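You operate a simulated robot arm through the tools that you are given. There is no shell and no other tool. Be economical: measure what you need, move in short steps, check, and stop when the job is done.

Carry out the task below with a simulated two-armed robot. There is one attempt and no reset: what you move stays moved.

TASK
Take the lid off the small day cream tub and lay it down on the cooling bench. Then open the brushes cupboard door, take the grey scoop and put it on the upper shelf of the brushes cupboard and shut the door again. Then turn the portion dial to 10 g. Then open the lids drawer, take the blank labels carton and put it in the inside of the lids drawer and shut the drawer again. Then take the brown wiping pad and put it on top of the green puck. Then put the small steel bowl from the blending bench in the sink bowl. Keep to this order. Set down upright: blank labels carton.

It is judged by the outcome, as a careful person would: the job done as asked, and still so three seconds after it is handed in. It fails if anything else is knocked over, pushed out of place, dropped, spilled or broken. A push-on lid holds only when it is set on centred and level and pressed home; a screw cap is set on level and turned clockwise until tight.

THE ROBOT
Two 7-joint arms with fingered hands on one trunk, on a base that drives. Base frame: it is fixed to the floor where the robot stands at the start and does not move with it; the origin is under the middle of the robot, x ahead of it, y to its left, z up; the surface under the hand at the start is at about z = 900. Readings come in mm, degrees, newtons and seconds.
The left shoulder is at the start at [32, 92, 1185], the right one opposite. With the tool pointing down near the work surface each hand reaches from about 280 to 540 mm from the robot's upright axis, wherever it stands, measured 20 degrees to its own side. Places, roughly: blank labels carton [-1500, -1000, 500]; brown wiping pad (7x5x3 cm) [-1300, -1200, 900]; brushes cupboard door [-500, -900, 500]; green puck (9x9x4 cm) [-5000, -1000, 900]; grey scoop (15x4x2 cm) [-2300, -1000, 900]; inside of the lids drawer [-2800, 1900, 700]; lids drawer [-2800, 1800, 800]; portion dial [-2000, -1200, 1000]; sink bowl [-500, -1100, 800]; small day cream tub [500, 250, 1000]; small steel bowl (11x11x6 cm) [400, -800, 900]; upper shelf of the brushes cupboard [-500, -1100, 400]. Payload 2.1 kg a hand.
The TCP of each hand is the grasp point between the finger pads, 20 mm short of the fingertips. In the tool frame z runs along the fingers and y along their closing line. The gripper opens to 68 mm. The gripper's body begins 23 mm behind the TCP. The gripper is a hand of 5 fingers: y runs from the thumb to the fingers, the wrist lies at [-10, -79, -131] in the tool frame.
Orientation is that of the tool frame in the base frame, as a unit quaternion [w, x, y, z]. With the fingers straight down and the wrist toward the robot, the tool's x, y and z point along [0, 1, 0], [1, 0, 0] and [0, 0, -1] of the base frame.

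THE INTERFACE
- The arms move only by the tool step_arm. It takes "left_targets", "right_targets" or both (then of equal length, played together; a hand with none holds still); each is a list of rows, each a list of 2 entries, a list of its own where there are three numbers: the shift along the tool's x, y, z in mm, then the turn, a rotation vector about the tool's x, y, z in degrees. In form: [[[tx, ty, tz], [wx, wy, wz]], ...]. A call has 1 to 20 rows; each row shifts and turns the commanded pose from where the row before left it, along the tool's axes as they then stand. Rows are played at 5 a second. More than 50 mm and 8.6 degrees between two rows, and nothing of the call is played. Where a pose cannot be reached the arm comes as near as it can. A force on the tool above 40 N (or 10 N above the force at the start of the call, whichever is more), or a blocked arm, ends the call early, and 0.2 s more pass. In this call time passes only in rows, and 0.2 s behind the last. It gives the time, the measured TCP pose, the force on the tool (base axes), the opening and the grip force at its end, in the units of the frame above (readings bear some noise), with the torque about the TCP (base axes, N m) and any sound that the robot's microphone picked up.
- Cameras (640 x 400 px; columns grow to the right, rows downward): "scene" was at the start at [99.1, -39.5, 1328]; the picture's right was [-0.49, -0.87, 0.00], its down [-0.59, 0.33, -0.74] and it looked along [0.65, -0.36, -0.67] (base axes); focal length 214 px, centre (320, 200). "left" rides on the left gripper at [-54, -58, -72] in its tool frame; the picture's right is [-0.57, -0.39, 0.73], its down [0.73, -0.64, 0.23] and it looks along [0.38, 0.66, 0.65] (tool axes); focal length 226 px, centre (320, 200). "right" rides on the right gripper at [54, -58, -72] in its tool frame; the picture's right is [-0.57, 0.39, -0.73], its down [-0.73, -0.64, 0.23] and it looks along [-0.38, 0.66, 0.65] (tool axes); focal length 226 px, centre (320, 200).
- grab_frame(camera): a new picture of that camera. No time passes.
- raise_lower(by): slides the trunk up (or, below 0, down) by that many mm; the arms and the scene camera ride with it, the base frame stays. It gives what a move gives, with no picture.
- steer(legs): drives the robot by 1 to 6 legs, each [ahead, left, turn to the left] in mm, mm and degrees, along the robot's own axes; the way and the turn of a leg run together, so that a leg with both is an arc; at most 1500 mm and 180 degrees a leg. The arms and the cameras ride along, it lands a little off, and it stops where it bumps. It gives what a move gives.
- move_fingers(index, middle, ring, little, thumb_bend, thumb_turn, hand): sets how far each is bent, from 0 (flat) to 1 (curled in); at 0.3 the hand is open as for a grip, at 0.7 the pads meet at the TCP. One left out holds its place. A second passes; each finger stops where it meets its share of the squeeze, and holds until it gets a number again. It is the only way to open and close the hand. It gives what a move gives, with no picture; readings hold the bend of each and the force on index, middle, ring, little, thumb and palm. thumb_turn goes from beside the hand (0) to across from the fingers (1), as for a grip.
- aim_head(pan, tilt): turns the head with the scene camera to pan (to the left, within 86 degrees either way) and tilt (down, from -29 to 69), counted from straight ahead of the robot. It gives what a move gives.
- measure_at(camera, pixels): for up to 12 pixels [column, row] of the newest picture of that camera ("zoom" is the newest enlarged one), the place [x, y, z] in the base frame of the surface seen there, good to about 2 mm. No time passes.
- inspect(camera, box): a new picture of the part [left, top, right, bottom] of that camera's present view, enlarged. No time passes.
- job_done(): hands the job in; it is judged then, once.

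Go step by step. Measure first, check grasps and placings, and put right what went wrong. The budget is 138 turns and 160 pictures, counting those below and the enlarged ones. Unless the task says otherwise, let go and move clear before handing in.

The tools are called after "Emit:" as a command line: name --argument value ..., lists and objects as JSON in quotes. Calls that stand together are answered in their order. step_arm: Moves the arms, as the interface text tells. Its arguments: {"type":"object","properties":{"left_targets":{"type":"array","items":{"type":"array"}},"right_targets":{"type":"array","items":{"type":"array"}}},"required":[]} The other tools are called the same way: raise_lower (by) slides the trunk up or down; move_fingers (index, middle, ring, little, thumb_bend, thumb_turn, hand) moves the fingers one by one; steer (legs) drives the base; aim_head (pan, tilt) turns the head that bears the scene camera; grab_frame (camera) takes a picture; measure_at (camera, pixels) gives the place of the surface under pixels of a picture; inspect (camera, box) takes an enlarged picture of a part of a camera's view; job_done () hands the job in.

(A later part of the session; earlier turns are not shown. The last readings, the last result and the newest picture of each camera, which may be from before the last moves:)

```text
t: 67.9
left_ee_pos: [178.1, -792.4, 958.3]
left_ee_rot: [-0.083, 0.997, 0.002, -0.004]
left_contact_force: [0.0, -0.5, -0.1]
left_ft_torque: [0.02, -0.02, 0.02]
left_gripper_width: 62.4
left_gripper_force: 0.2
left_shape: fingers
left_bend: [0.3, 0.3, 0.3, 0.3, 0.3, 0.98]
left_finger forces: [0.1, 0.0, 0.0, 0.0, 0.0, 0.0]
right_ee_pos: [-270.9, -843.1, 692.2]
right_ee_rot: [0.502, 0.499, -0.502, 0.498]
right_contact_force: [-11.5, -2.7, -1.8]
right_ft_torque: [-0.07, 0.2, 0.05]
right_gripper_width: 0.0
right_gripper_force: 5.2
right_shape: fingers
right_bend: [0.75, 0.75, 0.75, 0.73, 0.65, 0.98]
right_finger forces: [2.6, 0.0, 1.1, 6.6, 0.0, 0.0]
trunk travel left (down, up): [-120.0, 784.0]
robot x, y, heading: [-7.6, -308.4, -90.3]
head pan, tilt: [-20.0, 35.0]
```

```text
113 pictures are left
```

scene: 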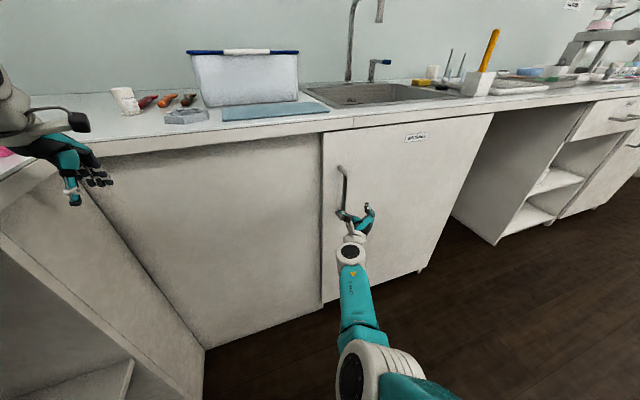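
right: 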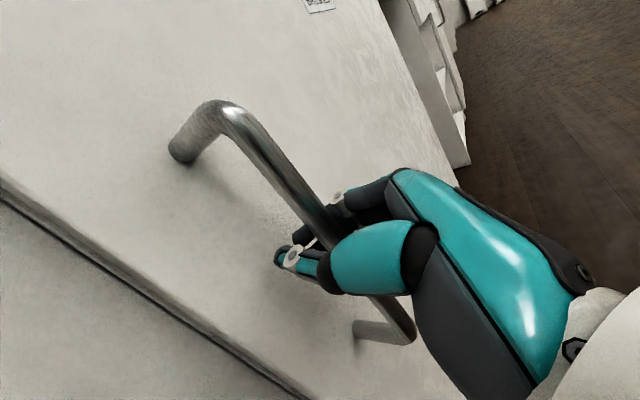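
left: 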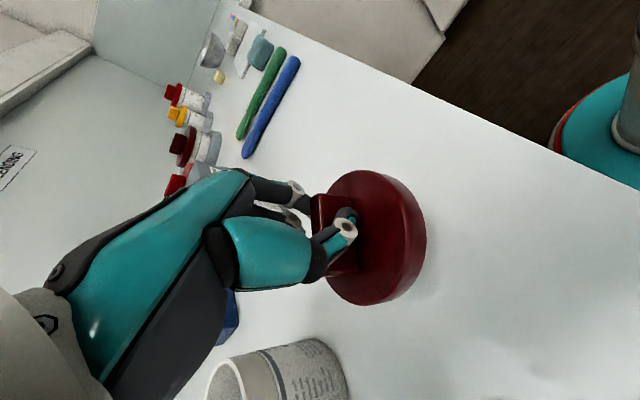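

Fingers are wrapped round the bar. Pull with a first small arc about the hinge (8°).

Emit:
steer --legs '[[-116, -81, 8]]'

Emit:
grab_frame --camera "scene"

Emit:
grab_frame --camera "right"

```text
t: 69.2
left_ee_pos: [156.0, -651.2, 958.7]
left_ee_rot: [-0.082, 0.994, 0.072, -0.01]
left_contact_force: [0.3, -0.6, 0.0]
left_ft_torque: [0.0, 0.01, -0.02]
left_gripper_width: 62.4
left_gripper_force: 0.1
left_shape: fingers
left_bend: [0.3, 0.3, 0.3, 0.3, 0.3, 0.98]
left_finger forces: [0.0, 0.0, 0.0, 0.1, 0.0, 0.1]
right_ee_pos: [-281.4, -765.4, 691.6]
right_ee_rot: [0.465, 0.533, -0.465, 0.533]
right_contact_force: [-14.8, -2.7, 0.0]
right_ft_torque: [-0.02, 0.2, 0.01]
right_gripper_width: 0.0
right_gripper_force: 6.5
right_shape: fingers
right_bend: [0.75, 0.75, 0.75, 0.73, 0.65, 0.98]
right_finger forces: [3.5, 0.1, 1.6, 7.2, 0.1, 0.0]
trunk travel left (down, up): [-120.0, 784.0]
robot x, y, heading: [-93.6, -198.2, -82.1]
head pan, tilt: [-20.0, 35.0]
```

```text
112 pictures are left
```

scene: 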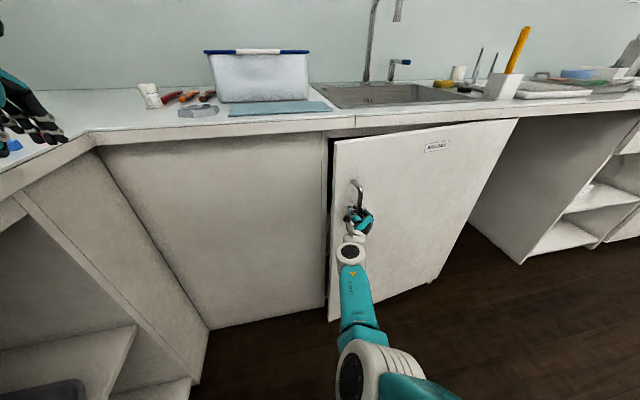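

```text
111 pictures are left
```

right: 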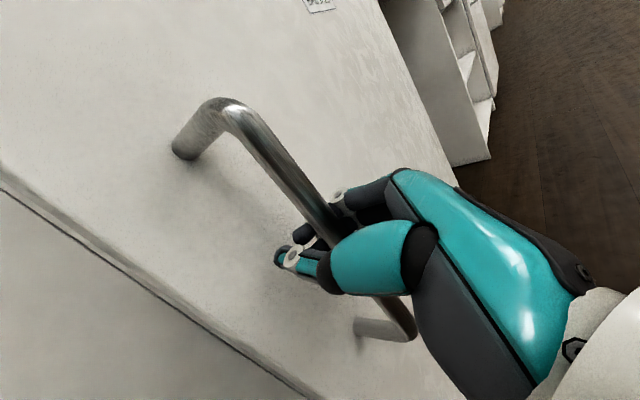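

The door follows perfectly. Continue the same arc.

Emit:
steer --legs '[[-145, -101, 10], [-145, -101, 10], [-145, -101, 10], [-145, -101, 10]]'

Emit:
grab_frame --camera "scene"

```text
t: 74.0
left_ee_pos: [-227.2, -70.2, 959.2]
left_ee_rot: [-0.075, 0.909, 0.407, -0.037]
left_contact_force: [-0.1, -0.1, -0.7]
left_ft_torque: [-0.02, -0.02, -0.02]
left_gripper_width: 62.3
left_gripper_force: 0.0
left_shape: fingers
left_bend: [0.3, 0.3, 0.3, 0.3, 0.3, 0.98]
left_finger forces: [0.0, 0.1, 0.0, 0.1, 0.0, 0.1]
right_ee_pos: [-487.8, -437.1, 692.5]
right_ee_rot: [0.255, 0.659, -0.255, 0.66]
right_contact_force: [-19.1, -25.5, 0.1]
right_ft_torque: [-0.4, 0.28, 0.15]
right_gripper_width: 1.4
right_gripper_force: 15.5
right_shape: fingers
right_bend: [0.74, 0.75, 0.74, 0.73, 0.65, 0.98]
right_finger forces: [8.9, 2.1, 5.7, 13.5, 0.0, 0.0]
trunk travel left (down, up): [-120.0, 784.0]
robot x, y, heading: [-707.1, 117.6, -42.2]
head pan, tilt: [-20.0, 35.0]
```

```text
110 pictures are left
```

scene: 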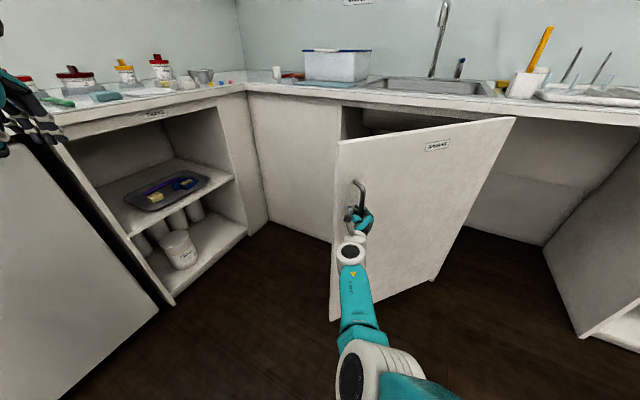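

Door at 48°; a side load toward the hinge shows my hinge estimate is a bit too far out. Correct by ~12 mm right and continue with slightly tighter arc.

Emit:
steer --legs '[[-141, -113, 10], [-141, -101, 10], [-141, -101, 10], [-141, -101, 10]]'

Emit:
grab_frame --camera "scene"

```text
t: 78.7
left_ee_pos: [-888.2, 117.5, 959.7]
left_ee_rot: [-0.056, 0.715, 0.694, -0.061]
left_contact_force: [-0.2, 0.3, -0.4]
left_ft_torque: [0.0, -0.02, -0.02]
left_gripper_width: 62.1
left_gripper_force: 0.1
left_shape: fingers
left_bend: [0.3, 0.3, 0.3, 0.3, 0.3, 0.98]
left_finger forces: [0.0, 0.1, 0.0, 0.0, 0.0, 0.0]
right_ee_pos: [-853.7, -332.5, 692.7]
right_ee_rot: [0.014, 0.707, -0.014, 0.707]
right_contact_force: [0.5, -13.1, 0.0]
right_ft_torque: [-0.31, -0.01, 0.12]
right_gripper_width: 0.4
right_gripper_force: 6.9
right_shape: fingers
right_bend: [0.75, 0.75, 0.75, 0.74, 0.65, 0.98]
right_finger forces: [3.1, 0.0, 0.0, 10.0, 0.0, 0.0]
trunk travel left (down, up): [-120.0, 784.0]
robot x, y, heading: [-1378.8, -47.3, -2.2]
head pan, tilt: [-20.0, 35.0]
```

```text
109 pictures are left
```

scene: 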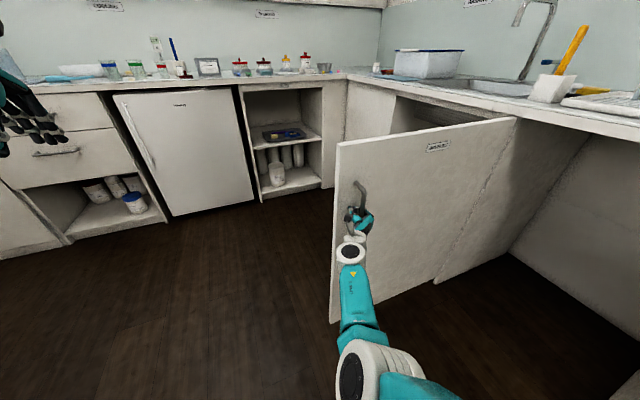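

Door is open about 88°. Release and back away straight.

Emit:
move_fingers --hand "right" --index 0.3 --middle 0.3 --ring 0.3 --little 0.3 --thumb_bend 0.3

Emit:
steer --legs '[[-150, 0, 0]]'

Emit:
grab_frame --camera "scene"

```text
t: 79.7
left_ee_pos: [-888.7, 119.0, 958.1]
left_ee_rot: [-0.056, 0.715, 0.694, -0.061]
left_contact_force: [-1.2, 0.2, 0.0]
left_ft_torque: [-0.03, 0.0, 0.02]
left_gripper_width: 62.5
left_gripper_force: 0.1
left_shape: fingers
left_bend: [0.3, 0.3, 0.3, 0.3, 0.3, 0.98]
left_finger forces: [0.0, 0.1, 0.0, 0.0, 0.1, 0.0]
right_ee_pos: [-852.4, -331.4, 693.5]
right_ee_rot: [0.015, 0.706, -0.014, 0.708]
right_contact_force: [0.6, -0.6, 0.1]
right_ft_torque: [0.0, -0.01, 0.01]
right_gripper_width: 61.9
right_gripper_force: 0.0
right_shape: fingers
right_bend: [0.3, 0.3, 0.3, 0.3, 0.3, 0.98]
right_finger forces: [0.0, 0.0, 0.0, 0.0, 0.0, 0.1]
trunk travel left (down, up): [-120.0, 784.0]
robot x, y, heading: [-1377.5, -44.9, -2.0]
head pan, tilt: [-20.0, 35.0]
```

```text
t: 81.1
left_ee_pos: [-1037.8, 123.4, 958.7]
left_ee_rot: [-0.056, 0.716, 0.694, -0.061]
left_contact_force: [0.1, -0.3, -0.3]
left_ft_torque: [-0.04, 0.0, 0.01]
left_gripper_width: 62.4
left_gripper_force: 0.0
left_shape: fingers
left_bend: [0.3, 0.3, 0.3, 0.3, 0.3, 0.98]
left_finger forces: [0.0, 0.0, 0.1, 0.1, 0.1, 0.0]
right_ee_pos: [-1002.4, -327.4, 692.2]
right_ee_rot: [0.016, 0.707, -0.014, 0.707]
right_contact_force: [-0.1, 0.6, -0.3]
right_ft_torque: [-0.02, -0.01, 0.0]
right_gripper_width: 61.9
right_gripper_force: 0.0
right_shape: fingers
right_bend: [0.3, 0.3, 0.3, 0.3, 0.3, 0.98]
right_finger forces: [0.1, 0.0, 0.0, 0.0, 0.0, 0.1]
trunk travel left (down, up): [-120.0, 784.0]
robot x, y, heading: [-1527.3, -41.1, -2.1]
head pan, tilt: [-20.0, 35.0]
```

```text
108 pictures are left
```

scene: 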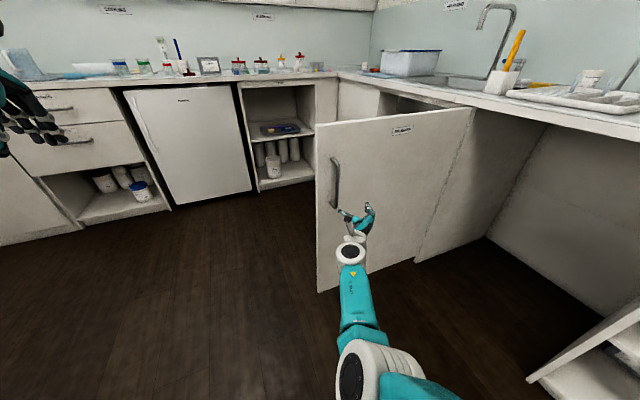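

Raise the trunk, move to face the scoop area at about [-2300,-1000].

Emit:
raise_lower --by 305

Emit:
steer --legs '[[-770, 0, 0], [0, 0, -88]]'

Emit:
aim_head --pan 0 --tilt 25

Emit:
grab_frame --camera "scene"

```text
t: 84.1
left_ee_pos: [-1094.4, 127.4, 1334.5]
left_ee_rot: [0.005, 0.719, 0.695, -0.002]
left_contact_force: [0.1, 0.1, -0.2]
left_ft_torque: [0.0, 0.01, 0.01]
left_gripper_width: 62.3
left_gripper_force: 0.0
left_shape: fingers
left_bend: [0.3, 0.3, 0.3, 0.3, 0.3, 0.98]
left_finger forces: [0.0, 0.0, 0.0, 0.0, 0.0, 0.1]
right_ee_pos: [-1002.3, -327.0, 997.6]
right_ee_rot: [0.015, 0.706, -0.016, 0.707]
right_contact_force: [-0.5, 0.2, 0.4]
right_ft_torque: [0.01, 0.01, -0.01]
right_gripper_width: 62.1
right_gripper_force: 0.1
right_shape: fingers
right_bend: [0.3, 0.3, 0.3, 0.3, 0.3, 0.98]
right_finger forces: [0.1, 0.0, 0.1, 0.0, 0.1, 0.0]
trunk travel left (down, up): [-425.0, 479.0]
robot x, y, heading: [-1527.6, -41.5, -2.0]
head pan, tilt: [-20.0, 35.0]
```

```text
t: 92.0
left_ee_pos: [-2116.2, -434.5, 1335.0]
left_ee_rot: [0.003, 1.0, 0.004, -0.005]
left_contact_force: [0.2, 0.4, 0.8]
left_ft_torque: [0.03, 0.02, 0.03]
left_gripper_width: 62.4
left_gripper_force: 0.1
left_shape: fingers
left_bend: [0.3, 0.3, 0.3, 0.3, 0.3, 0.98]
left_finger forces: [0.1, 0.0, 0.0, 0.0, 0.1, 0.0]
right_ee_pos: [-2565.1, -545.4, 997.8]
right_ee_rot: [0.501, 0.5, -0.499, 0.501]
right_contact_force: [-0.6, -1.2, 0.8]
right_ft_torque: [-0.01, 0.0, 0.02]
right_gripper_width: 62.3
right_gripper_force: 0.0
right_shape: fingers
right_bend: [0.3, 0.3, 0.3, 0.3, 0.3, 0.98]
right_finger forces: [0.0, 0.1, 0.0, 0.0, 0.0, 0.0]
trunk travel left (down, up): [-425.0, 479.0]
robot x, y, heading: [-2303.1, -8.8, -89.9]
head pan, tilt: [-20.0, 35.0]
```

```text
t: 92.9
left_ee_pos: [-2115.8, -434.0, 1336.1]
left_ee_rot: [0.002, 1.0, 0.005, -0.005]
left_contact_force: [-0.6, 0.4, 0.5]
left_ft_torque: [-0.01, -0.02, -0.02]
left_gripper_width: 62.5
left_gripper_force: 0.0
left_shape: fingers
left_bend: [0.3, 0.3, 0.3, 0.3, 0.3, 0.98]
left_finger forces: [0.0, 0.0, 0.1, 0.1, 0.0, 0.0]
right_ee_pos: [-2565.1, -546.6, 997.1]
right_ee_rot: [0.5, 0.5, -0.499, 0.5]
right_contact_force: [0.4, 0.1, -0.4]
right_ft_torque: [0.02, 0.0, 0.02]
right_gripper_width: 62.1
right_gripper_force: 0.0
right_shape: fingers
right_bend: [0.3, 0.3, 0.3, 0.3, 0.3, 0.98]
right_finger forces: [0.0, 0.0, 0.0, 0.0, 0.0, 0.0]
trunk travel left (down, up): [-425.0, 479.0]
robot x, y, heading: [-2304.6, -8.8, -90.0]
head pan, tilt: [0.0, 25.0]
```

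```text
107 pictures are left
```

scene: 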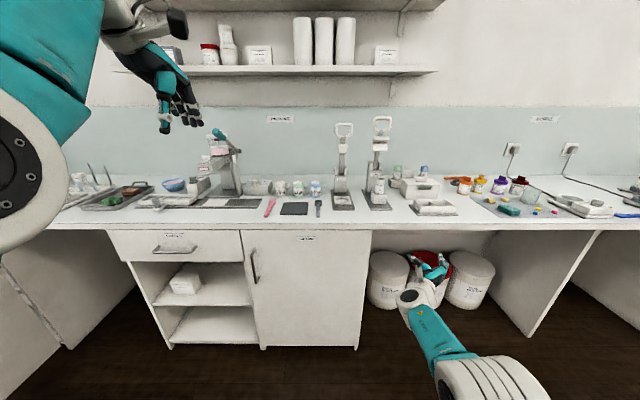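

The dark object at (318,208) may be the grey scoop. Zoom in.

Emit:
inspect --camera "scene" --box '[240, 160, 400, 260]'

Emit:
inspect --camera "scene" --box '[60, 120, 300, 270]'

Emit:
measure_at --camera "scene" --pixels '[[318, 203], [318, 214], [270, 208], [294, 210], [340, 228], [192, 280], [220, 150]]'

```text
4.00 times, centred on (320, 210) of scene
```

zoom: 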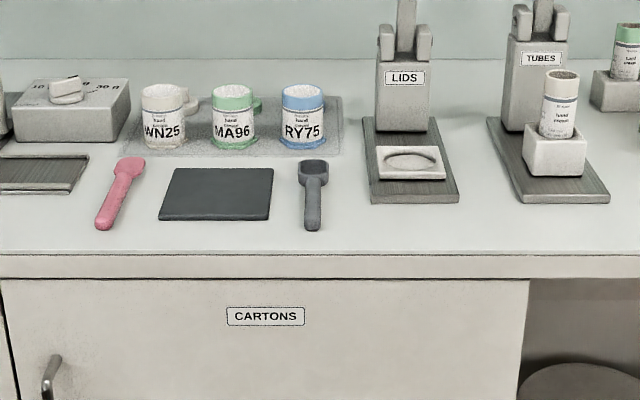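

```text
2.67 times, centred on (180, 195) of scene
```

zoom: 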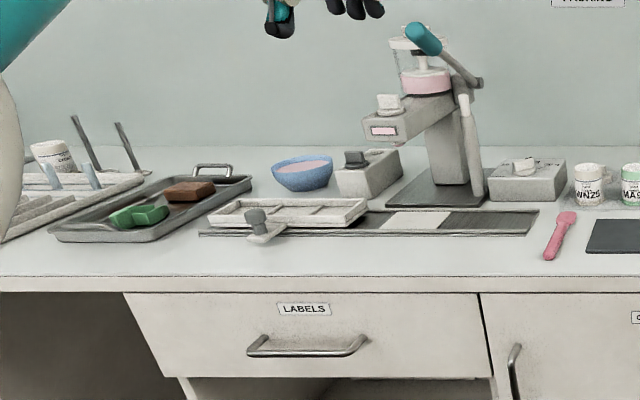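

```text
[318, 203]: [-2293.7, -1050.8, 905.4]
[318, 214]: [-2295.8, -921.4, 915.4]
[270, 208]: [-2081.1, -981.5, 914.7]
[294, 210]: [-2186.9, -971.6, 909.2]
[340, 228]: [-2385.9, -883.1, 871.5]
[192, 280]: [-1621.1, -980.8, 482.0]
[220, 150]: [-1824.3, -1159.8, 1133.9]
```

The grey scoop lies along y at x −2294 from y −1055 (bowl) to −920 (handle end). I'll pitch the right hand 45° downward for a grasp with the scoop pointing ahead, suitable for the shelf.

Emit:
step_arm --right_targets '[[[0, 0, -10], [0, -7.5, 0]], [[0, 0, -10], [0, -7.5, 0]], [[0, 0, -10], [0, -7.5, 0]], [[0, -10, 0], [0, -7.5, 0]], [[0, -10, 0], [0, -7.5, 0]], [[0, -10, 0], [0, -7.5, 0]]]'

Emit:
steer --legs '[[330, 100, 0]]'

Emit:
aim_head --pan -15 --tilt 45

Emit:
grab_frame --camera "scene"

Emit:
grab_frame --camera "right"

```text
t: 94.3
left_ee_pos: [-2116.6, -434.1, 1336.2]
left_ee_rot: [0.003, 1.0, 0.004, -0.006]
left_contact_force: [-0.3, -0.5, 0.2]
left_ft_torque: [-0.01, 0.03, -0.01]
left_gripper_width: 62.3
left_gripper_force: 0.1
left_shape: fingers
left_bend: [0.3, 0.3, 0.3, 0.3, 0.3, 0.98]
left_finger forces: [0.0, 0.0, 0.0, 0.1, 0.0, 0.1]
right_ee_pos: [-2539.6, -549.1, 984.4]
right_ee_rot: [-0.43, -0.556, 0.569, -0.426]
right_contact_force: [0.2, -0.4, -0.3]
right_ft_torque: [0.01, 0.03, 0.01]
right_gripper_width: 62.3
right_gripper_force: 0.0
right_shape: fingers
right_bend: [0.3, 0.3, 0.3, 0.3, 0.3, 0.98]
right_finger forces: [0.1, 0.0, 0.0, 0.0, 0.1, 0.0]
right hand out of reach, approached as far as the arm can: row 1, 2, 3, 4, 5, 6
trunk travel left (down, up): [-425.0, 479.0]
robot x, y, heading: [-2303.4, -13.2, -90.1]
head pan, tilt: [0.0, 25.0]
```

```text
t: 96.5
left_ee_pos: [-2014.8, -762.3, 1334.0]
left_ee_rot: [0.002, 1.0, 0.004, -0.005]
left_contact_force: [1.3, 0.4, 0.9]
left_ft_torque: [-0.04, -0.01, 0.0]
left_gripper_width: 62.4
left_gripper_force: 0.0
left_shape: fingers
left_bend: [0.3, 0.3, 0.3, 0.3, 0.3, 0.98]
left_finger forces: [0.1, 0.0, 0.0, 0.0, 0.0, 0.0]
right_ee_pos: [-2438.2, -875.6, 983.2]
right_ee_rot: [-0.43, -0.556, 0.57, -0.426]
right_contact_force: [0.2, 0.7, -0.8]
right_ft_torque: [0.02, 0.0, 0.02]
right_gripper_width: 61.9
right_gripper_force: 0.2
right_shape: fingers
right_bend: [0.3, 0.3, 0.3, 0.3, 0.3, 0.98]
right_finger forces: [0.0, 0.1, 0.0, 0.0, 0.0, 0.1]
trunk travel left (down, up): [-425.0, 479.0]
robot x, y, heading: [-2198.4, -334.8, -89.8]
head pan, tilt: [0.0, 25.0]
```

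```text
t: 97.3
left_ee_pos: [-2014.9, -762.8, 1335.5]
left_ee_rot: [0.003, 1.0, 0.004, -0.005]
left_contact_force: [1.0, 0.4, -0.8]
left_ft_torque: [0.03, 0.01, 0.04]
left_gripper_width: 62.1
left_gripper_force: 0.2
left_shape: fingers
left_bend: [0.3, 0.3, 0.3, 0.3, 0.3, 0.98]
left_finger forces: [0.0, 0.0, 0.0, 0.1, 0.0, 0.1]
right_ee_pos: [-2439.1, -877.3, 984.7]
right_ee_rot: [-0.429, -0.557, 0.569, -0.426]
right_contact_force: [-0.5, 0.3, -0.7]
right_ft_torque: [-0.02, 0.03, 0.0]
right_gripper_width: 62.0
right_gripper_force: 0.0
right_shape: fingers
right_bend: [0.3, 0.3, 0.3, 0.3, 0.3, 0.98]
right_finger forces: [0.0, 0.1, 0.1, 0.0, 0.0, 0.0]
trunk travel left (down, up): [-425.0, 479.0]
robot x, y, heading: [-2200.9, -337.9, -89.7]
head pan, tilt: [-15.0, 45.0]
```

```text
104 pictures are left
```

scene: 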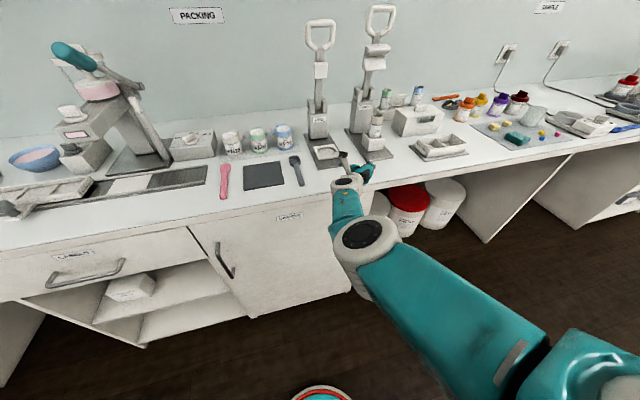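

```text
103 pictures are left
```

right: 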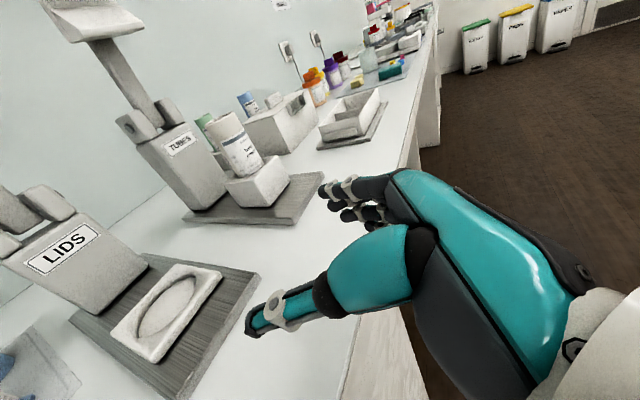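

The arm was overextended so the pitch is only ~16°. Retract and complete the pitch to 45°.

Emit:
step_arm --right_targets '[[[5, 0, -25], [0, 0, 0]], [[5, 0, -25], [0, 0, 0]], [[5, 0, -25], [0, 0, 0]], [[5, 0, -25], [0, 0, 0]], [[0, 0, 0], [0, -7.3, 0]], [[0, 0, 0], [0, -7.3, 0]], [[0, 0, 0], [0, -7.3, 0]], [[0, 0, 0], [0, -7.3, 0]]]'

```text
t: 99.1
left_ee_pos: [-2014.9, -762.0, 1335.9]
left_ee_rot: [0.002, 1.0, 0.004, -0.006]
left_contact_force: [0.6, -0.1, -1.3]
left_ft_torque: [0.0, -0.01, 0.01]
left_gripper_width: 62.4
left_gripper_force: 0.0
left_shape: fingers
left_bend: [0.3, 0.3, 0.3, 0.3, 0.3, 0.98]
left_finger forces: [0.0, 0.0, 0.0, 0.1, 0.0, 0.1]
right_ee_pos: [-2451.4, -832.9, 953.7]
right_ee_rot: [-0.418, -0.566, 0.578, -0.413]
right_contact_force: [-0.5, -0.6, -0.4]
right_ft_torque: [-0.03, -0.01, -0.02]
right_gripper_width: 61.9
right_gripper_force: 0.0
right_shape: fingers
right_bend: [0.3, 0.3, 0.3, 0.3, 0.3, 0.98]
right_finger forces: [0.0, 0.0, 0.1, 0.0, 0.1, 0.0]
right hand out of reach, approached as far as the arm can: row 1, 2, 3, 4, 5, 6, 7, 8
trunk travel left (down, up): [-425.0, 479.0]
robot x, y, heading: [-2201.2, -333.7, -89.9]
head pan, tilt: [-15.0, 45.0]
```

Fingers spread along the tool's x, so a straight-down grasp with x along the handle is best. Bring the right hand back and up first, then pitch to straight down.

Emit:
step_arm --right_targets '[[[40, 0, -20], [0, 0, 0]], [[40, 5, -20], [0, 0, 0]], [[40, 5, -20], [0, 0, 0]], [[40, 5, -20], [0, 0, 0]], [[40, 5, -20], [0, 0, 0]], [[0, 0, -35], [0, 0, 0]], [[0, 0, -35], [0, 0, 0]], [[0, 0, -35], [0, 0, 0]], [[0, 0, 0], [0, -8, 0]], [[0, 0, 0], [0, -8, 0]], [[0, 0, 0], [0, -8, 0]], [[0, 0, 0], [0, -8, 0]], [[0, 0, 0], [0, -8, 0]], [[0, 0, 0], [0, -8, 0]], [[0, 0, 0], [0, -8, 0]], [[0, 0, 0], [0, -8, 0]], [[0, 0, 0], [0, -8, 0]]]'

Emit:
grab_frame --camera "scene"

```text
t: 102.7
left_ee_pos: [-2015.4, -762.2, 1334.2]
left_ee_rot: [0.003, 1.0, 0.004, -0.005]
left_contact_force: [0.7, 0.3, -0.1]
left_ft_torque: [0.04, 0.02, 0.02]
left_gripper_width: 62.4
left_gripper_force: 0.0
left_shape: fingers
left_bend: [0.3, 0.3, 0.3, 0.3, 0.3, 0.98]
left_finger forces: [0.1, 0.1, 0.0, 0.1, 0.0, 0.1]
right_ee_pos: [-2536.5, -747.8, 956.2]
right_ee_rot: [-0.4, -0.58, 0.59, -0.395]
right_contact_force: [0.3, 0.4, -0.3]
right_ft_torque: [0.03, -0.05, -0.01]
right_gripper_width: 62.1
right_gripper_force: 0.1
right_shape: fingers
right_bend: [0.3, 0.3, 0.3, 0.3, 0.3, 0.98]
right_finger forces: [0.0, 0.1, 0.0, 0.0, 0.0, 0.0]
right hand out of reach, approached as far as the arm can: row 1, 2, 3, 4, 5, 6, 7, 8, 9, 10, 11, 12, 13, 14, 15, 16, 17
trunk travel left (down, up): [-425.0, 479.0]
robot x, y, heading: [-2202.3, -338.8, -89.7]
head pan, tilt: [-15.0, 45.0]
```

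```text
102 pictures are left
```

scene: 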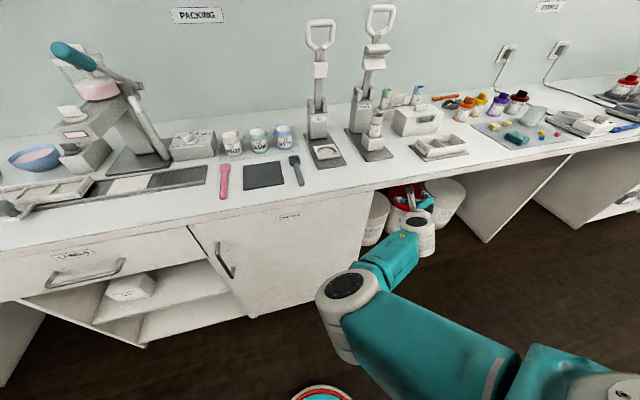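

The elbow went inward/low. Unwind: roll −90° (fingers on top), then pitch down back to the starting hand attitude.

Emit:
step_arm --right_targets '[[[0, 0, 0], [0, 0, -8.2]], [[0, 0, 0], [0, 0, -8.2]], [[0, 0, 0], [0, 0, -8.2]], [[0, 0, 0], [0, 0, -8.2]], [[0, 0, 0], [0, 0, -8.2]], [[0, 0, 0], [0, 0, -8.2]], [[0, 0, 0], [0, 0, -8.2]], [[0, 0, 0], [0, 0, -8.2]], [[0, 0, 0], [0, 0, -8.2]], [[0, 0, 0], [0, 0, -8.2]], [[0, 0, 0], [0, 0, -8.2]], [[0, 0, 0], [8.2, 0, 0]], [[0, 0, 0], [8.2, 0, 0]], [[0, 0, 0], [8.2, 0, 0]], [[0, 0, 0], [8.2, 0, 0]], [[0, 0, 0], [8.2, 0, 0]], [[0, 0, 0], [8.2, 0, 0]], [[0, 0, 0], [8.2, 0, 0]], [[0, 0, 0], [8.2, 0, 0]]]'

Emit:
grab_frame --camera "scene"

```text
t: 106.7
left_ee_pos: [-2013.7, -761.7, 1335.7]
left_ee_rot: [0.003, 1.0, 0.004, -0.005]
left_contact_force: [0.0, -0.3, -0.4]
left_ft_torque: [0.03, -0.05, 0.01]
left_gripper_width: 62.3
left_gripper_force: 0.1
left_shape: fingers
left_bend: [0.3, 0.3, 0.3, 0.3, 0.3, 0.98]
left_finger forces: [0.1, 0.0, 0.1, 0.1, 0.1, 0.1]
right_ee_pos: [-2537.9, -746.5, 955.3]
right_ee_rot: [0.023, 1.0, -0.007, -0.001]
right_contact_force: [0.3, 0.2, 0.6]
right_ft_torque: [0.0, -0.02, 0.02]
right_gripper_width: 62.3
right_gripper_force: 0.0
right_shape: fingers
right_bend: [0.3, 0.3, 0.3, 0.3, 0.3, 0.98]
right_finger forces: [0.1, 0.1, 0.1, 0.0, 0.0, 0.0]
trunk travel left (down, up): [-425.0, 479.0]
robot x, y, heading: [-2199.2, -336.6, -89.9]
head pan, tilt: [-15.0, 45.0]
```

```text
101 pictures are left
```

scene: 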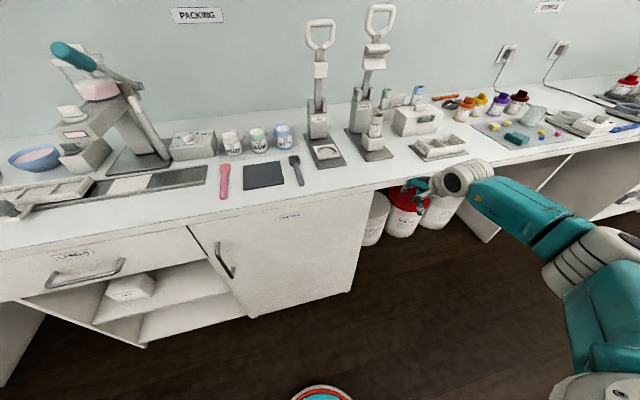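

No reach problem now. Try yaw +90° about the tool axis (thumb left, fingers right).

Emit:
step_arm --right_targets '[[[0, 0, -20], [0, 0, 8.2]], [[0, 0, -20], [0, 0, 8.2]], [[0, 0, -20], [0, 0, 8.2]], [[0, 0, -20], [0, 0, 8.2]], [[0, 0, 0], [0, 0, 8.2]], [[0, 0, 0], [0, 0, 8.2]], [[0, 0, 0], [0, 0, 8.2]], [[0, 0, 0], [0, 0, 8.2]], [[0, 0, 0], [0, 0, 8.2]], [[0, 0, 0], [0, 0, 8.2]], [[0, 0, 0], [2.6, 0, 8]]]'

Emit:
grab_frame --camera "scene"

```text
t: 109.1
left_ee_pos: [-2015.3, -762.4, 1334.8]
left_ee_rot: [0.004, 1.0, 0.004, -0.005]
left_contact_force: [-0.8, -1.5, 0.3]
left_ft_torque: [0.03, 0.0, -0.04]
left_gripper_width: 62.2
left_gripper_force: 0.0
left_shape: fingers
left_bend: [0.3, 0.3, 0.3, 0.3, 0.3, 0.98]
left_finger forces: [0.0, 0.1, 0.0, 0.0, 0.0, 0.0]
right_ee_pos: [-2537.1, -745.4, 1034.8]
right_ee_rot: [0.0, -0.701, 0.712, -0.032]
right_contact_force: [0.6, -0.4, 0.1]
right_ft_torque: [-0.02, 0.01, -0.02]
right_gripper_width: 62.4
right_gripper_force: 0.0
right_shape: fingers
right_bend: [0.3, 0.3, 0.3, 0.3, 0.3, 0.98]
right_finger forces: [0.1, 0.1, 0.0, 0.1, 0.0, 0.1]
trunk travel left (down, up): [-425.0, 479.0]
robot x, y, heading: [-2200.7, -336.8, -90.0]
head pan, tilt: [-15.0, 45.0]
```

```text
100 pictures are left
```

scene: 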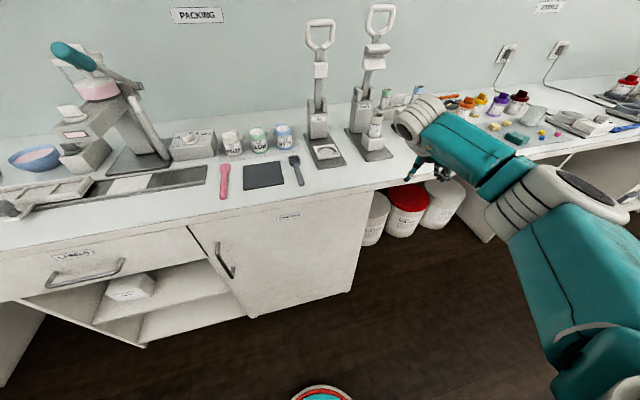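

Reachable. Now measure the scoop precisely from here.

Emit:
inspect --camera "scene" --box '[270, 145, 334, 195]'

```text
8.00 times, centred on (302, 170) of scene
```

zoom: 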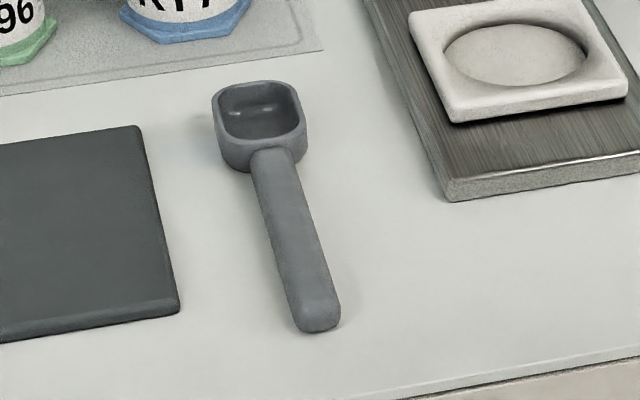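

Emit:
measure_at --camera "zoom" --pixels '[[270, 155], [290, 215], [312, 290], [318, 315], [258, 95], [255, 120], [275, 225], [310, 215]]'

```text
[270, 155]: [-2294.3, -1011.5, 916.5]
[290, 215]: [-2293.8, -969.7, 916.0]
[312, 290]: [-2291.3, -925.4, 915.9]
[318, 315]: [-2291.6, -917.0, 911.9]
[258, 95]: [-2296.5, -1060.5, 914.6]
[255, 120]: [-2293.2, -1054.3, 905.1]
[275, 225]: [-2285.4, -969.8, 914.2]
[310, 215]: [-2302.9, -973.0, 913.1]
```

Handle centred x −2293.5, top z 916. Level the hand, shift it inward, then drive so that it hangs above the handle at y −955.

Emit:
step_arm --right_targets '[[[0, 0, 0], [-2.6, -2.6, 0]], [[14, -33, 0], [0, 0, 0]], [[13, -33, 0], [0, 0, 0]], [[13, -34, 0], [0, 0, 0]]]'

Emit:
steer --legs '[[130, 143, 0]]'

Emit:
aim_head --pan -15 --tilt 50

Emit:
grab_frame --camera "scene"

Emit:
grab_frame --camera "right"

```text
t: 110.1
left_ee_pos: [-2014.6, -761.5, 1335.5]
left_ee_rot: [0.003, 1.0, 0.004, -0.005]
left_contact_force: [0.4, -0.5, -0.6]
left_ft_torque: [-0.02, 0.0, 0.01]
left_gripper_width: 62.3
left_gripper_force: 0.0
left_shape: fingers
left_bend: [0.3, 0.3, 0.3, 0.3, 0.3, 0.98]
left_finger forces: [0.0, 0.0, 0.0, 0.1, 0.1, 0.0]
right_ee_pos: [-2436.9, -786.2, 1034.5]
right_ee_rot: [0.0, -0.703, 0.712, 0.0]
right_contact_force: [0.4, 0.2, -0.1]
right_ft_torque: [-0.04, 0.03, 0.01]
right_gripper_width: 62.1
right_gripper_force: 0.1
right_shape: fingers
right_bend: [0.3, 0.3, 0.3, 0.3, 0.3, 0.98]
right_finger forces: [0.0, 0.0, 0.1, 0.0, 0.0, 0.0]
trunk travel left (down, up): [-425.0, 479.0]
robot x, y, heading: [-2200.0, -333.3, -90.1]
head pan, tilt: [-15.0, 45.0]
```

```text
t: 111.7
left_ee_pos: [-1870.1, -891.2, 1335.8]
left_ee_rot: [0.003, 1.0, 0.005, -0.006]
left_contact_force: [-0.2, -0.2, 0.5]
left_ft_torque: [-0.02, 0.04, 0.0]
left_gripper_width: 62.4
left_gripper_force: 0.1
left_shape: fingers
left_bend: [0.3, 0.3, 0.3, 0.3, 0.3, 0.98]
left_finger forces: [0.0, 0.0, 0.0, 0.1, 0.1, 0.0]
right_ee_pos: [-2293.2, -916.1, 1034.5]
right_ee_rot: [0.0, -0.704, 0.711, 0.001]
right_contact_force: [0.0, -0.4, 0.4]
right_ft_torque: [0.0, 0.01, 0.0]
right_gripper_width: 62.4
right_gripper_force: 0.1
right_shape: fingers
right_bend: [0.3, 0.3, 0.3, 0.3, 0.3, 0.98]
right_finger forces: [0.1, 0.0, 0.0, 0.0, 0.0, 0.0]
trunk travel left (down, up): [-425.0, 479.0]
robot x, y, heading: [-2059.0, -467.1, -89.9]
head pan, tilt: [-15.0, 45.0]
```

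```text
t: 112.3
left_ee_pos: [-1871.3, -890.5, 1336.0]
left_ee_rot: [0.003, 1.0, 0.005, -0.005]
left_contact_force: [0.7, 0.8, 0.1]
left_ft_torque: [-0.04, 0.03, 0.0]
left_gripper_width: 62.4
left_gripper_force: 0.0
left_shape: fingers
left_bend: [0.3, 0.3, 0.3, 0.3, 0.3, 0.98]
left_finger forces: [0.1, 0.0, 0.1, 0.1, 0.0, 0.0]
right_ee_pos: [-2292.4, -914.8, 1034.6]
right_ee_rot: [0.0, -0.704, 0.71, 0.0]
right_contact_force: [-0.2, 0.0, 0.6]
right_ft_torque: [0.0, 0.0, 0.0]
right_gripper_width: 62.3
right_gripper_force: 0.1
right_shape: fingers
right_bend: [0.3, 0.3, 0.3, 0.3, 0.3, 0.98]
right_finger forces: [0.0, 0.0, 0.0, 0.0, 0.0, 0.0]
trunk travel left (down, up): [-425.0, 479.0]
robot x, y, heading: [-2060.0, -467.0, -89.4]
head pan, tilt: [-15.0, 50.0]
```

```text
98 pictures are left
```

scene: 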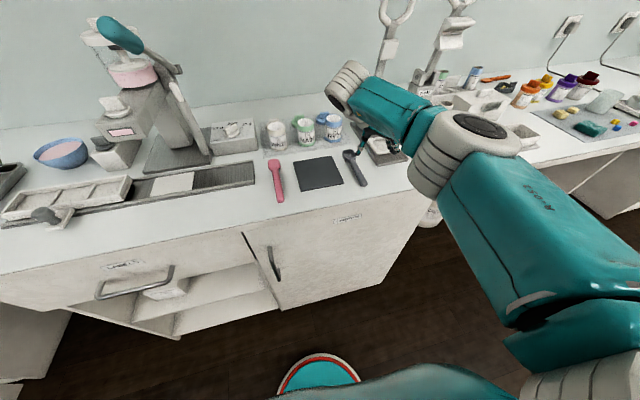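

```text
97 pictures are left
```

right: 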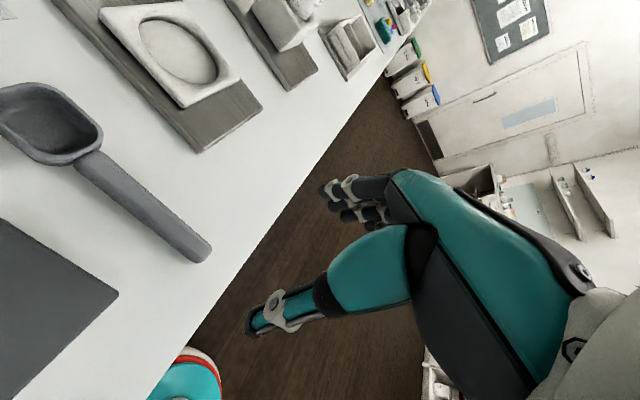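

Pre-narrow the fingers, move ahead 40 and descend to z≈935, then check.

Emit:
move_fingers --hand "right" --index 0.45 --middle 0.45 --ring 0.45 --little 0.45 --thumb_bend 0.45

Emit:
step_arm --right_targets '[[[20, 0, 0], [0, 0, 0]], [[20, 1, 0], [0, 0, 0]], [[0, 0, 35], [0, 0, 0]], [[0, 0, 35], [0, 0, 0]], [[0, 0, 30], [0, 0, 0]]]'

Emit:
grab_frame --camera "right"

Emit:
inspect --camera "scene" --box '[280, 80, 440, 180]'

```text
t: 113.3
left_ee_pos: [-1871.8, -890.2, 1335.2]
left_ee_rot: [0.002, 1.0, 0.005, -0.005]
left_contact_force: [0.8, 0.6, 0.1]
left_ft_torque: [-0.01, 0.05, -0.02]
left_gripper_width: 62.3
left_gripper_force: 0.0
left_shape: fingers
left_bend: [0.3, 0.3, 0.3, 0.3, 0.3, 0.98]
left_finger forces: [0.1, 0.0, 0.0, 0.0, 0.0, 0.0]
right_ee_pos: [-2292.4, -915.5, 1034.6]
right_ee_rot: [0.0, -0.703, 0.711, 0.0]
right_contact_force: [0.0, -0.2, -0.8]
right_ft_torque: [0.0, 0.02, -0.04]
right_gripper_width: 38.0
right_gripper_force: 0.0
right_shape: fingers
right_bend: [0.45, 0.45, 0.45, 0.45, 0.45, 0.98]
right_finger forces: [0.1, 0.0, 0.1, 0.0, 0.0, 0.0]
trunk travel left (down, up): [-425.0, 479.0]
robot x, y, heading: [-2056.5, -468.7, -89.6]
head pan, tilt: [-15.0, 50.0]
```

```text
t: 114.5
left_ee_pos: [-1872.0, -891.9, 1335.6]
left_ee_rot: [0.003, 1.0, 0.005, -0.005]
left_contact_force: [-0.3, 0.1, -0.1]
left_ft_torque: [0.01, 0.02, -0.03]
left_gripper_width: 62.8
left_gripper_force: 0.1
left_shape: fingers
left_bend: [0.3, 0.3, 0.3, 0.3, 0.3, 0.98]
left_finger forces: [0.0, 0.0, 0.1, 0.0, 0.0, 0.1]
right_ee_pos: [-2299.4, -915.3, 940.3]
right_ee_rot: [0.0, -0.703, 0.711, 0.0]
right_contact_force: [-0.5, 0.0, 0.2]
right_ft_torque: [-0.01, -0.01, 0.02]
right_gripper_width: 38.0
right_gripper_force: 0.1
right_shape: fingers
right_bend: [0.45, 0.45, 0.45, 0.45, 0.45, 0.98]
right_finger forces: [0.1, 0.1, 0.1, 0.1, 0.1, 0.0]
right hand out of reach, approached as far as the arm can: row 1, 2, 3, 4, 5
trunk travel left (down, up): [-425.0, 479.0]
robot x, y, heading: [-2061.0, -465.7, -89.5]
head pan, tilt: [-15.0, 50.0]
```

```text
96 pictures are left
```

right: 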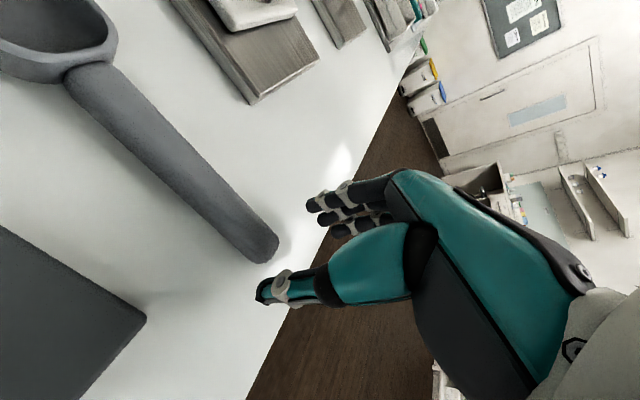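

```text
4.00 times, centred on (360, 130) of scene
```

zoom: 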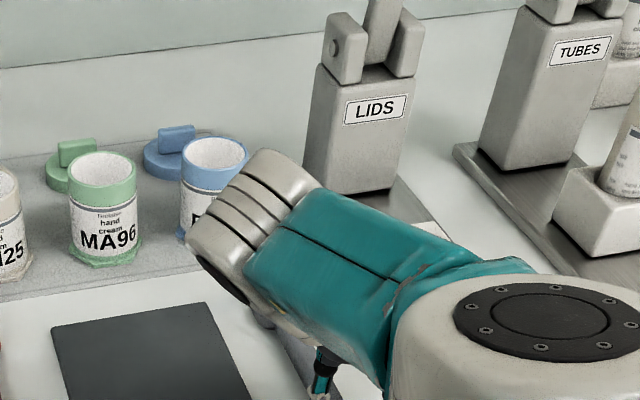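

Reach limit ahead; I'll drive the base 40 mm forward with the hand just above the handle.

Emit:
step_arm --right_targets '[[[0, 0, -15], [0, 0, 0]]]'

Emit:
steer --legs '[[40, 6, -0.5]]'

Emit:
grab_frame --camera "right"

```text
t: 115.0
left_ee_pos: [-1871.5, -891.4, 1336.4]
left_ee_rot: [0.002, 1.0, 0.005, -0.005]
left_contact_force: [-0.8, 0.8, -0.5]
left_ft_torque: [0.0, 0.01, 0.0]
left_gripper_width: 62.2
left_gripper_force: 0.0
left_shape: fingers
left_bend: [0.3, 0.3, 0.3, 0.3, 0.3, 0.98]
left_finger forces: [0.0, 0.0, 0.0, 0.1, 0.1, 0.1]
right_ee_pos: [-2297.8, -915.5, 956.0]
right_ee_rot: [0.0, -0.703, 0.711, 0.0]
right_contact_force: [0.1, 0.4, 0.5]
right_ft_torque: [-0.01, 0.0, 0.02]
right_gripper_width: 38.1
right_gripper_force: 0.1
right_shape: fingers
right_bend: [0.45, 0.45, 0.45, 0.45, 0.45, 0.98]
right_finger forces: [0.0, 0.0, 0.1, 0.1, 0.0, 0.0]
trunk travel left (down, up): [-425.0, 479.0]
robot x, y, heading: [-2062.2, -468.9, -89.7]
head pan, tilt: [-15.0, 50.0]
```

```text
t: 115.8
left_ee_pos: [-1868.7, -933.1, 1334.9]
left_ee_rot: [0.003, 1.0, 0.001, -0.005]
left_contact_force: [0.0, 0.0, 0.6]
left_ft_torque: [0.0, -0.02, 0.04]
left_gripper_width: 62.0
left_gripper_force: 0.1
left_shape: fingers
left_bend: [0.3, 0.3, 0.3, 0.3, 0.3, 0.98]
left_finger forces: [0.0, 0.0, 0.0, 0.0, 0.0, 0.1]
right_ee_pos: [-2295.0, -953.3, 955.6]
right_ee_rot: [0.0, -0.701, 0.714, 0.0]
right_contact_force: [0.5, 0.3, -0.5]
right_ft_torque: [0.0, -0.02, -0.04]
right_gripper_width: 37.8
right_gripper_force: 0.0
right_shape: fingers
right_bend: [0.45, 0.45, 0.45, 0.45, 0.45, 0.98]
right_finger forces: [0.0, 0.1, 0.0, 0.1, 0.0, 0.0]
trunk travel left (down, up): [-425.0, 479.0]
robot x, y, heading: [-2052.0, -503.8, -90.3]
head pan, tilt: [-15.0, 50.0]
```

```text
94 pictures are left
```

right: 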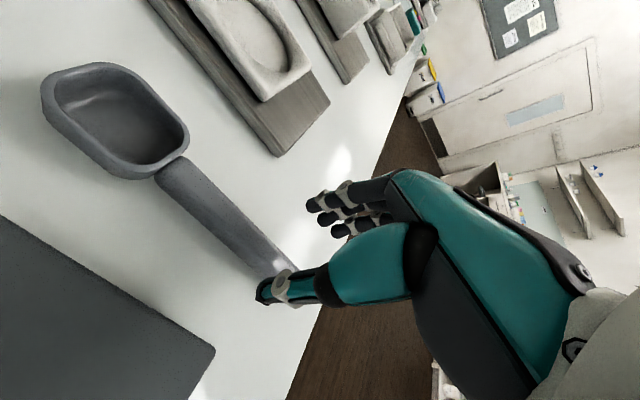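

TCP projects to (272,248), on the handle. Descend to z≈920 and close.

Emit:
step_arm --right_targets '[[[0, -1, 18], [0, 0, 0]], [[0, -1, 17], [0, 0, 0]]]'

Emit:
move_fingers --hand "right" --index 0.8 --middle 0.8 --ring 0.8 --little 0.8 --thumb_bend 0.8

Emit:
grab_frame --camera "right"

```text
t: 116.4
left_ee_pos: [-1869.1, -933.0, 1335.8]
left_ee_rot: [0.002, 1.0, 0.001, -0.005]
left_contact_force: [0.1, 0.0, -0.8]
left_ft_torque: [0.0, 0.01, -0.02]
left_gripper_width: 62.1
left_gripper_force: 0.1
left_shape: fingers
left_bend: [0.3, 0.3, 0.3, 0.3, 0.3, 0.98]
left_finger forces: [0.1, 0.0, 0.1, 0.0, 0.1, 0.0]
right_ee_pos: [-2293.5, -947.3, 922.8]
right_ee_rot: [0.001, -0.7, 0.714, 0.0]
right_contact_force: [-0.4, -0.4, -0.6]
right_ft_torque: [0.01, -0.01, 0.01]
right_gripper_width: 38.0
right_gripper_force: 0.0
right_shape: fingers
right_bend: [0.45, 0.45, 0.45, 0.45, 0.45, 0.98]
right_finger forces: [0.0, 0.0, 0.0, 0.1, 0.1, 0.0]
right hand out of reach, approached as far as the arm can: row 2
trunk travel left (down, up): [-425.0, 479.0]
robot x, y, heading: [-2050.2, -507.7, -90.1]
head pan, tilt: [-15.0, 50.0]
```

```text
t: 117.4
left_ee_pos: [-1869.6, -933.4, 1334.8]
left_ee_rot: [0.003, 1.0, 0.0, -0.006]
left_contact_force: [1.5, 0.0, -0.4]
left_ft_torque: [0.01, 0.0, 0.01]
left_gripper_width: 62.2
left_gripper_force: 0.0
left_shape: fingers
left_bend: [0.3, 0.3, 0.3, 0.3, 0.3, 0.98]
left_finger forces: [0.0, 0.0, 0.0, 0.0, 0.0, 0.1]
right_ee_pos: [-2294.6, -946.9, 923.6]
right_ee_rot: [0.0, -0.7, 0.714, 0.001]
right_contact_force: [1.0, 0.2, -0.8]
right_ft_torque: [-0.01, -0.03, 0.02]
right_gripper_width: 7.5
right_gripper_force: 13.5
right_shape: fingers
right_bend: [0.76, 0.78, 0.79, 0.8, 0.61, 0.92]
right_finger forces: [8.0, 5.3, 1.6, 0.1, 12.6, 0.1]
trunk travel left (down, up): [-425.0, 479.0]
robot x, y, heading: [-2053.3, -506.1, -90.3]
head pan, tilt: [-15.0, 50.0]
```

```text
93 pictures are left
```

right: 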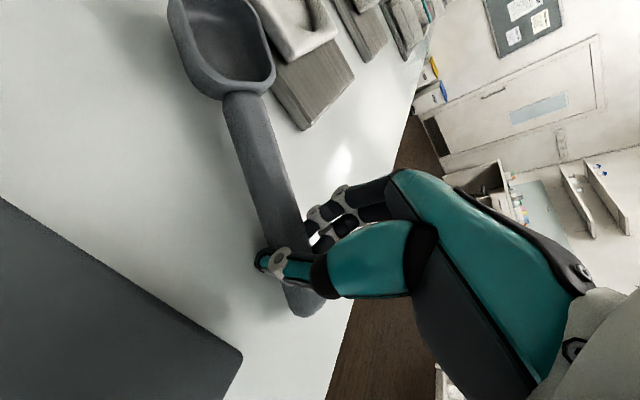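

The scoop is gripped (about 13 N), yawed a little in the hand. Lift and check it hangs level.

Emit:
step_arm --right_targets '[[[0, 0, -20], [0, 0, 0]], [[0, 0, -30], [0, 0, 0]], [[0, 0, -40], [0, 0, 0]]]'

Emit:
grab_frame --camera "right"

Emit:
aim_head --pan -30 --tilt 45

Emit:
grab_frame --camera "scene"

```text
t: 118.2
left_ee_pos: [-1869.8, -932.5, 1335.7]
left_ee_rot: [0.002, 1.0, 0.0, -0.005]
left_contact_force: [0.0, -0.4, 0.4]
left_ft_torque: [0.01, -0.01, 0.01]
left_gripper_width: 62.3
left_gripper_force: 0.0
left_shape: fingers
left_bend: [0.3, 0.3, 0.3, 0.3, 0.3, 0.98]
left_finger forces: [0.0, 0.0, 0.0, 0.1, 0.1, 0.1]
right_ee_pos: [-2293.9, -948.3, 1013.3]
right_ee_rot: [0.0, -0.7, 0.714, -0.001]
right_contact_force: [-0.5, -0.6, -0.3]
right_ft_torque: [0.01, 0.02, -0.01]
right_gripper_width: 7.5
right_gripper_force: 12.8
right_shape: fingers
right_bend: [0.76, 0.78, 0.79, 0.8, 0.61, 0.92]
right_finger forces: [8.0, 4.6, 1.5, 0.0, 12.4, 0.0]
trunk travel left (down, up): [-425.0, 479.0]
robot x, y, heading: [-2051.2, -506.7, -90.2]
head pan, tilt: [-15.0, 50.0]
```

```text
92 pictures are left
```

right: 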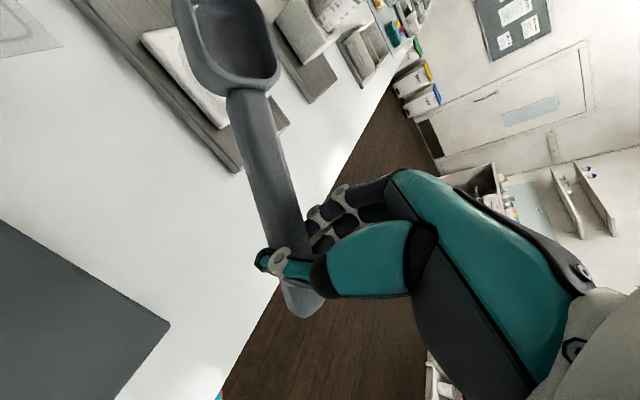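

```text
t: 119.0
left_ee_pos: [-1869.0, -934.1, 1334.0]
left_ee_rot: [0.003, 1.0, 0.001, -0.005]
left_contact_force: [-0.8, -0.2, 0.2]
left_ft_torque: [0.0, 0.02, 0.02]
left_gripper_width: 62.1
left_gripper_force: 0.1
left_shape: fingers
left_bend: [0.3, 0.3, 0.3, 0.3, 0.3, 0.98]
left_finger forces: [0.0, 0.0, 0.0, 0.0, 0.0, 0.0]
right_ee_pos: [-2295.3, -947.4, 1013.5]
right_ee_rot: [0.0, -0.701, 0.714, -0.001]
right_contact_force: [-0.3, 0.0, -0.5]
right_ft_torque: [0.02, -0.01, 0.0]
right_gripper_width: 7.6
right_gripper_force: 12.8
right_shape: fingers
right_bend: [0.76, 0.78, 0.79, 0.8, 0.61, 0.92]
right_finger forces: [8.0, 4.7, 1.3, 0.0, 12.3, 0.1]
trunk travel left (down, up): [-425.0, 479.0]
robot x, y, heading: [-2051.4, -506.1, -90.4]
head pan, tilt: [-30.0, 45.0]
```

```text
91 pictures are left
```

scene: 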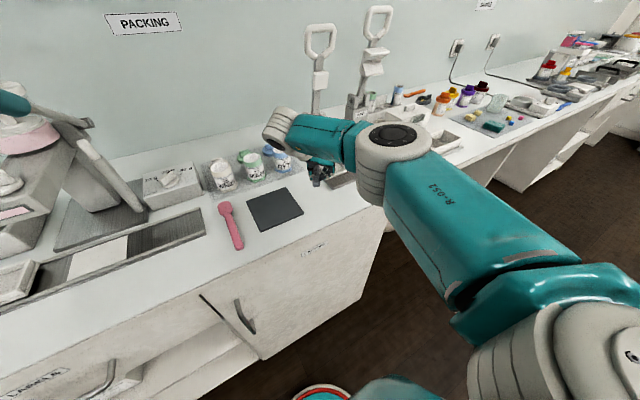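

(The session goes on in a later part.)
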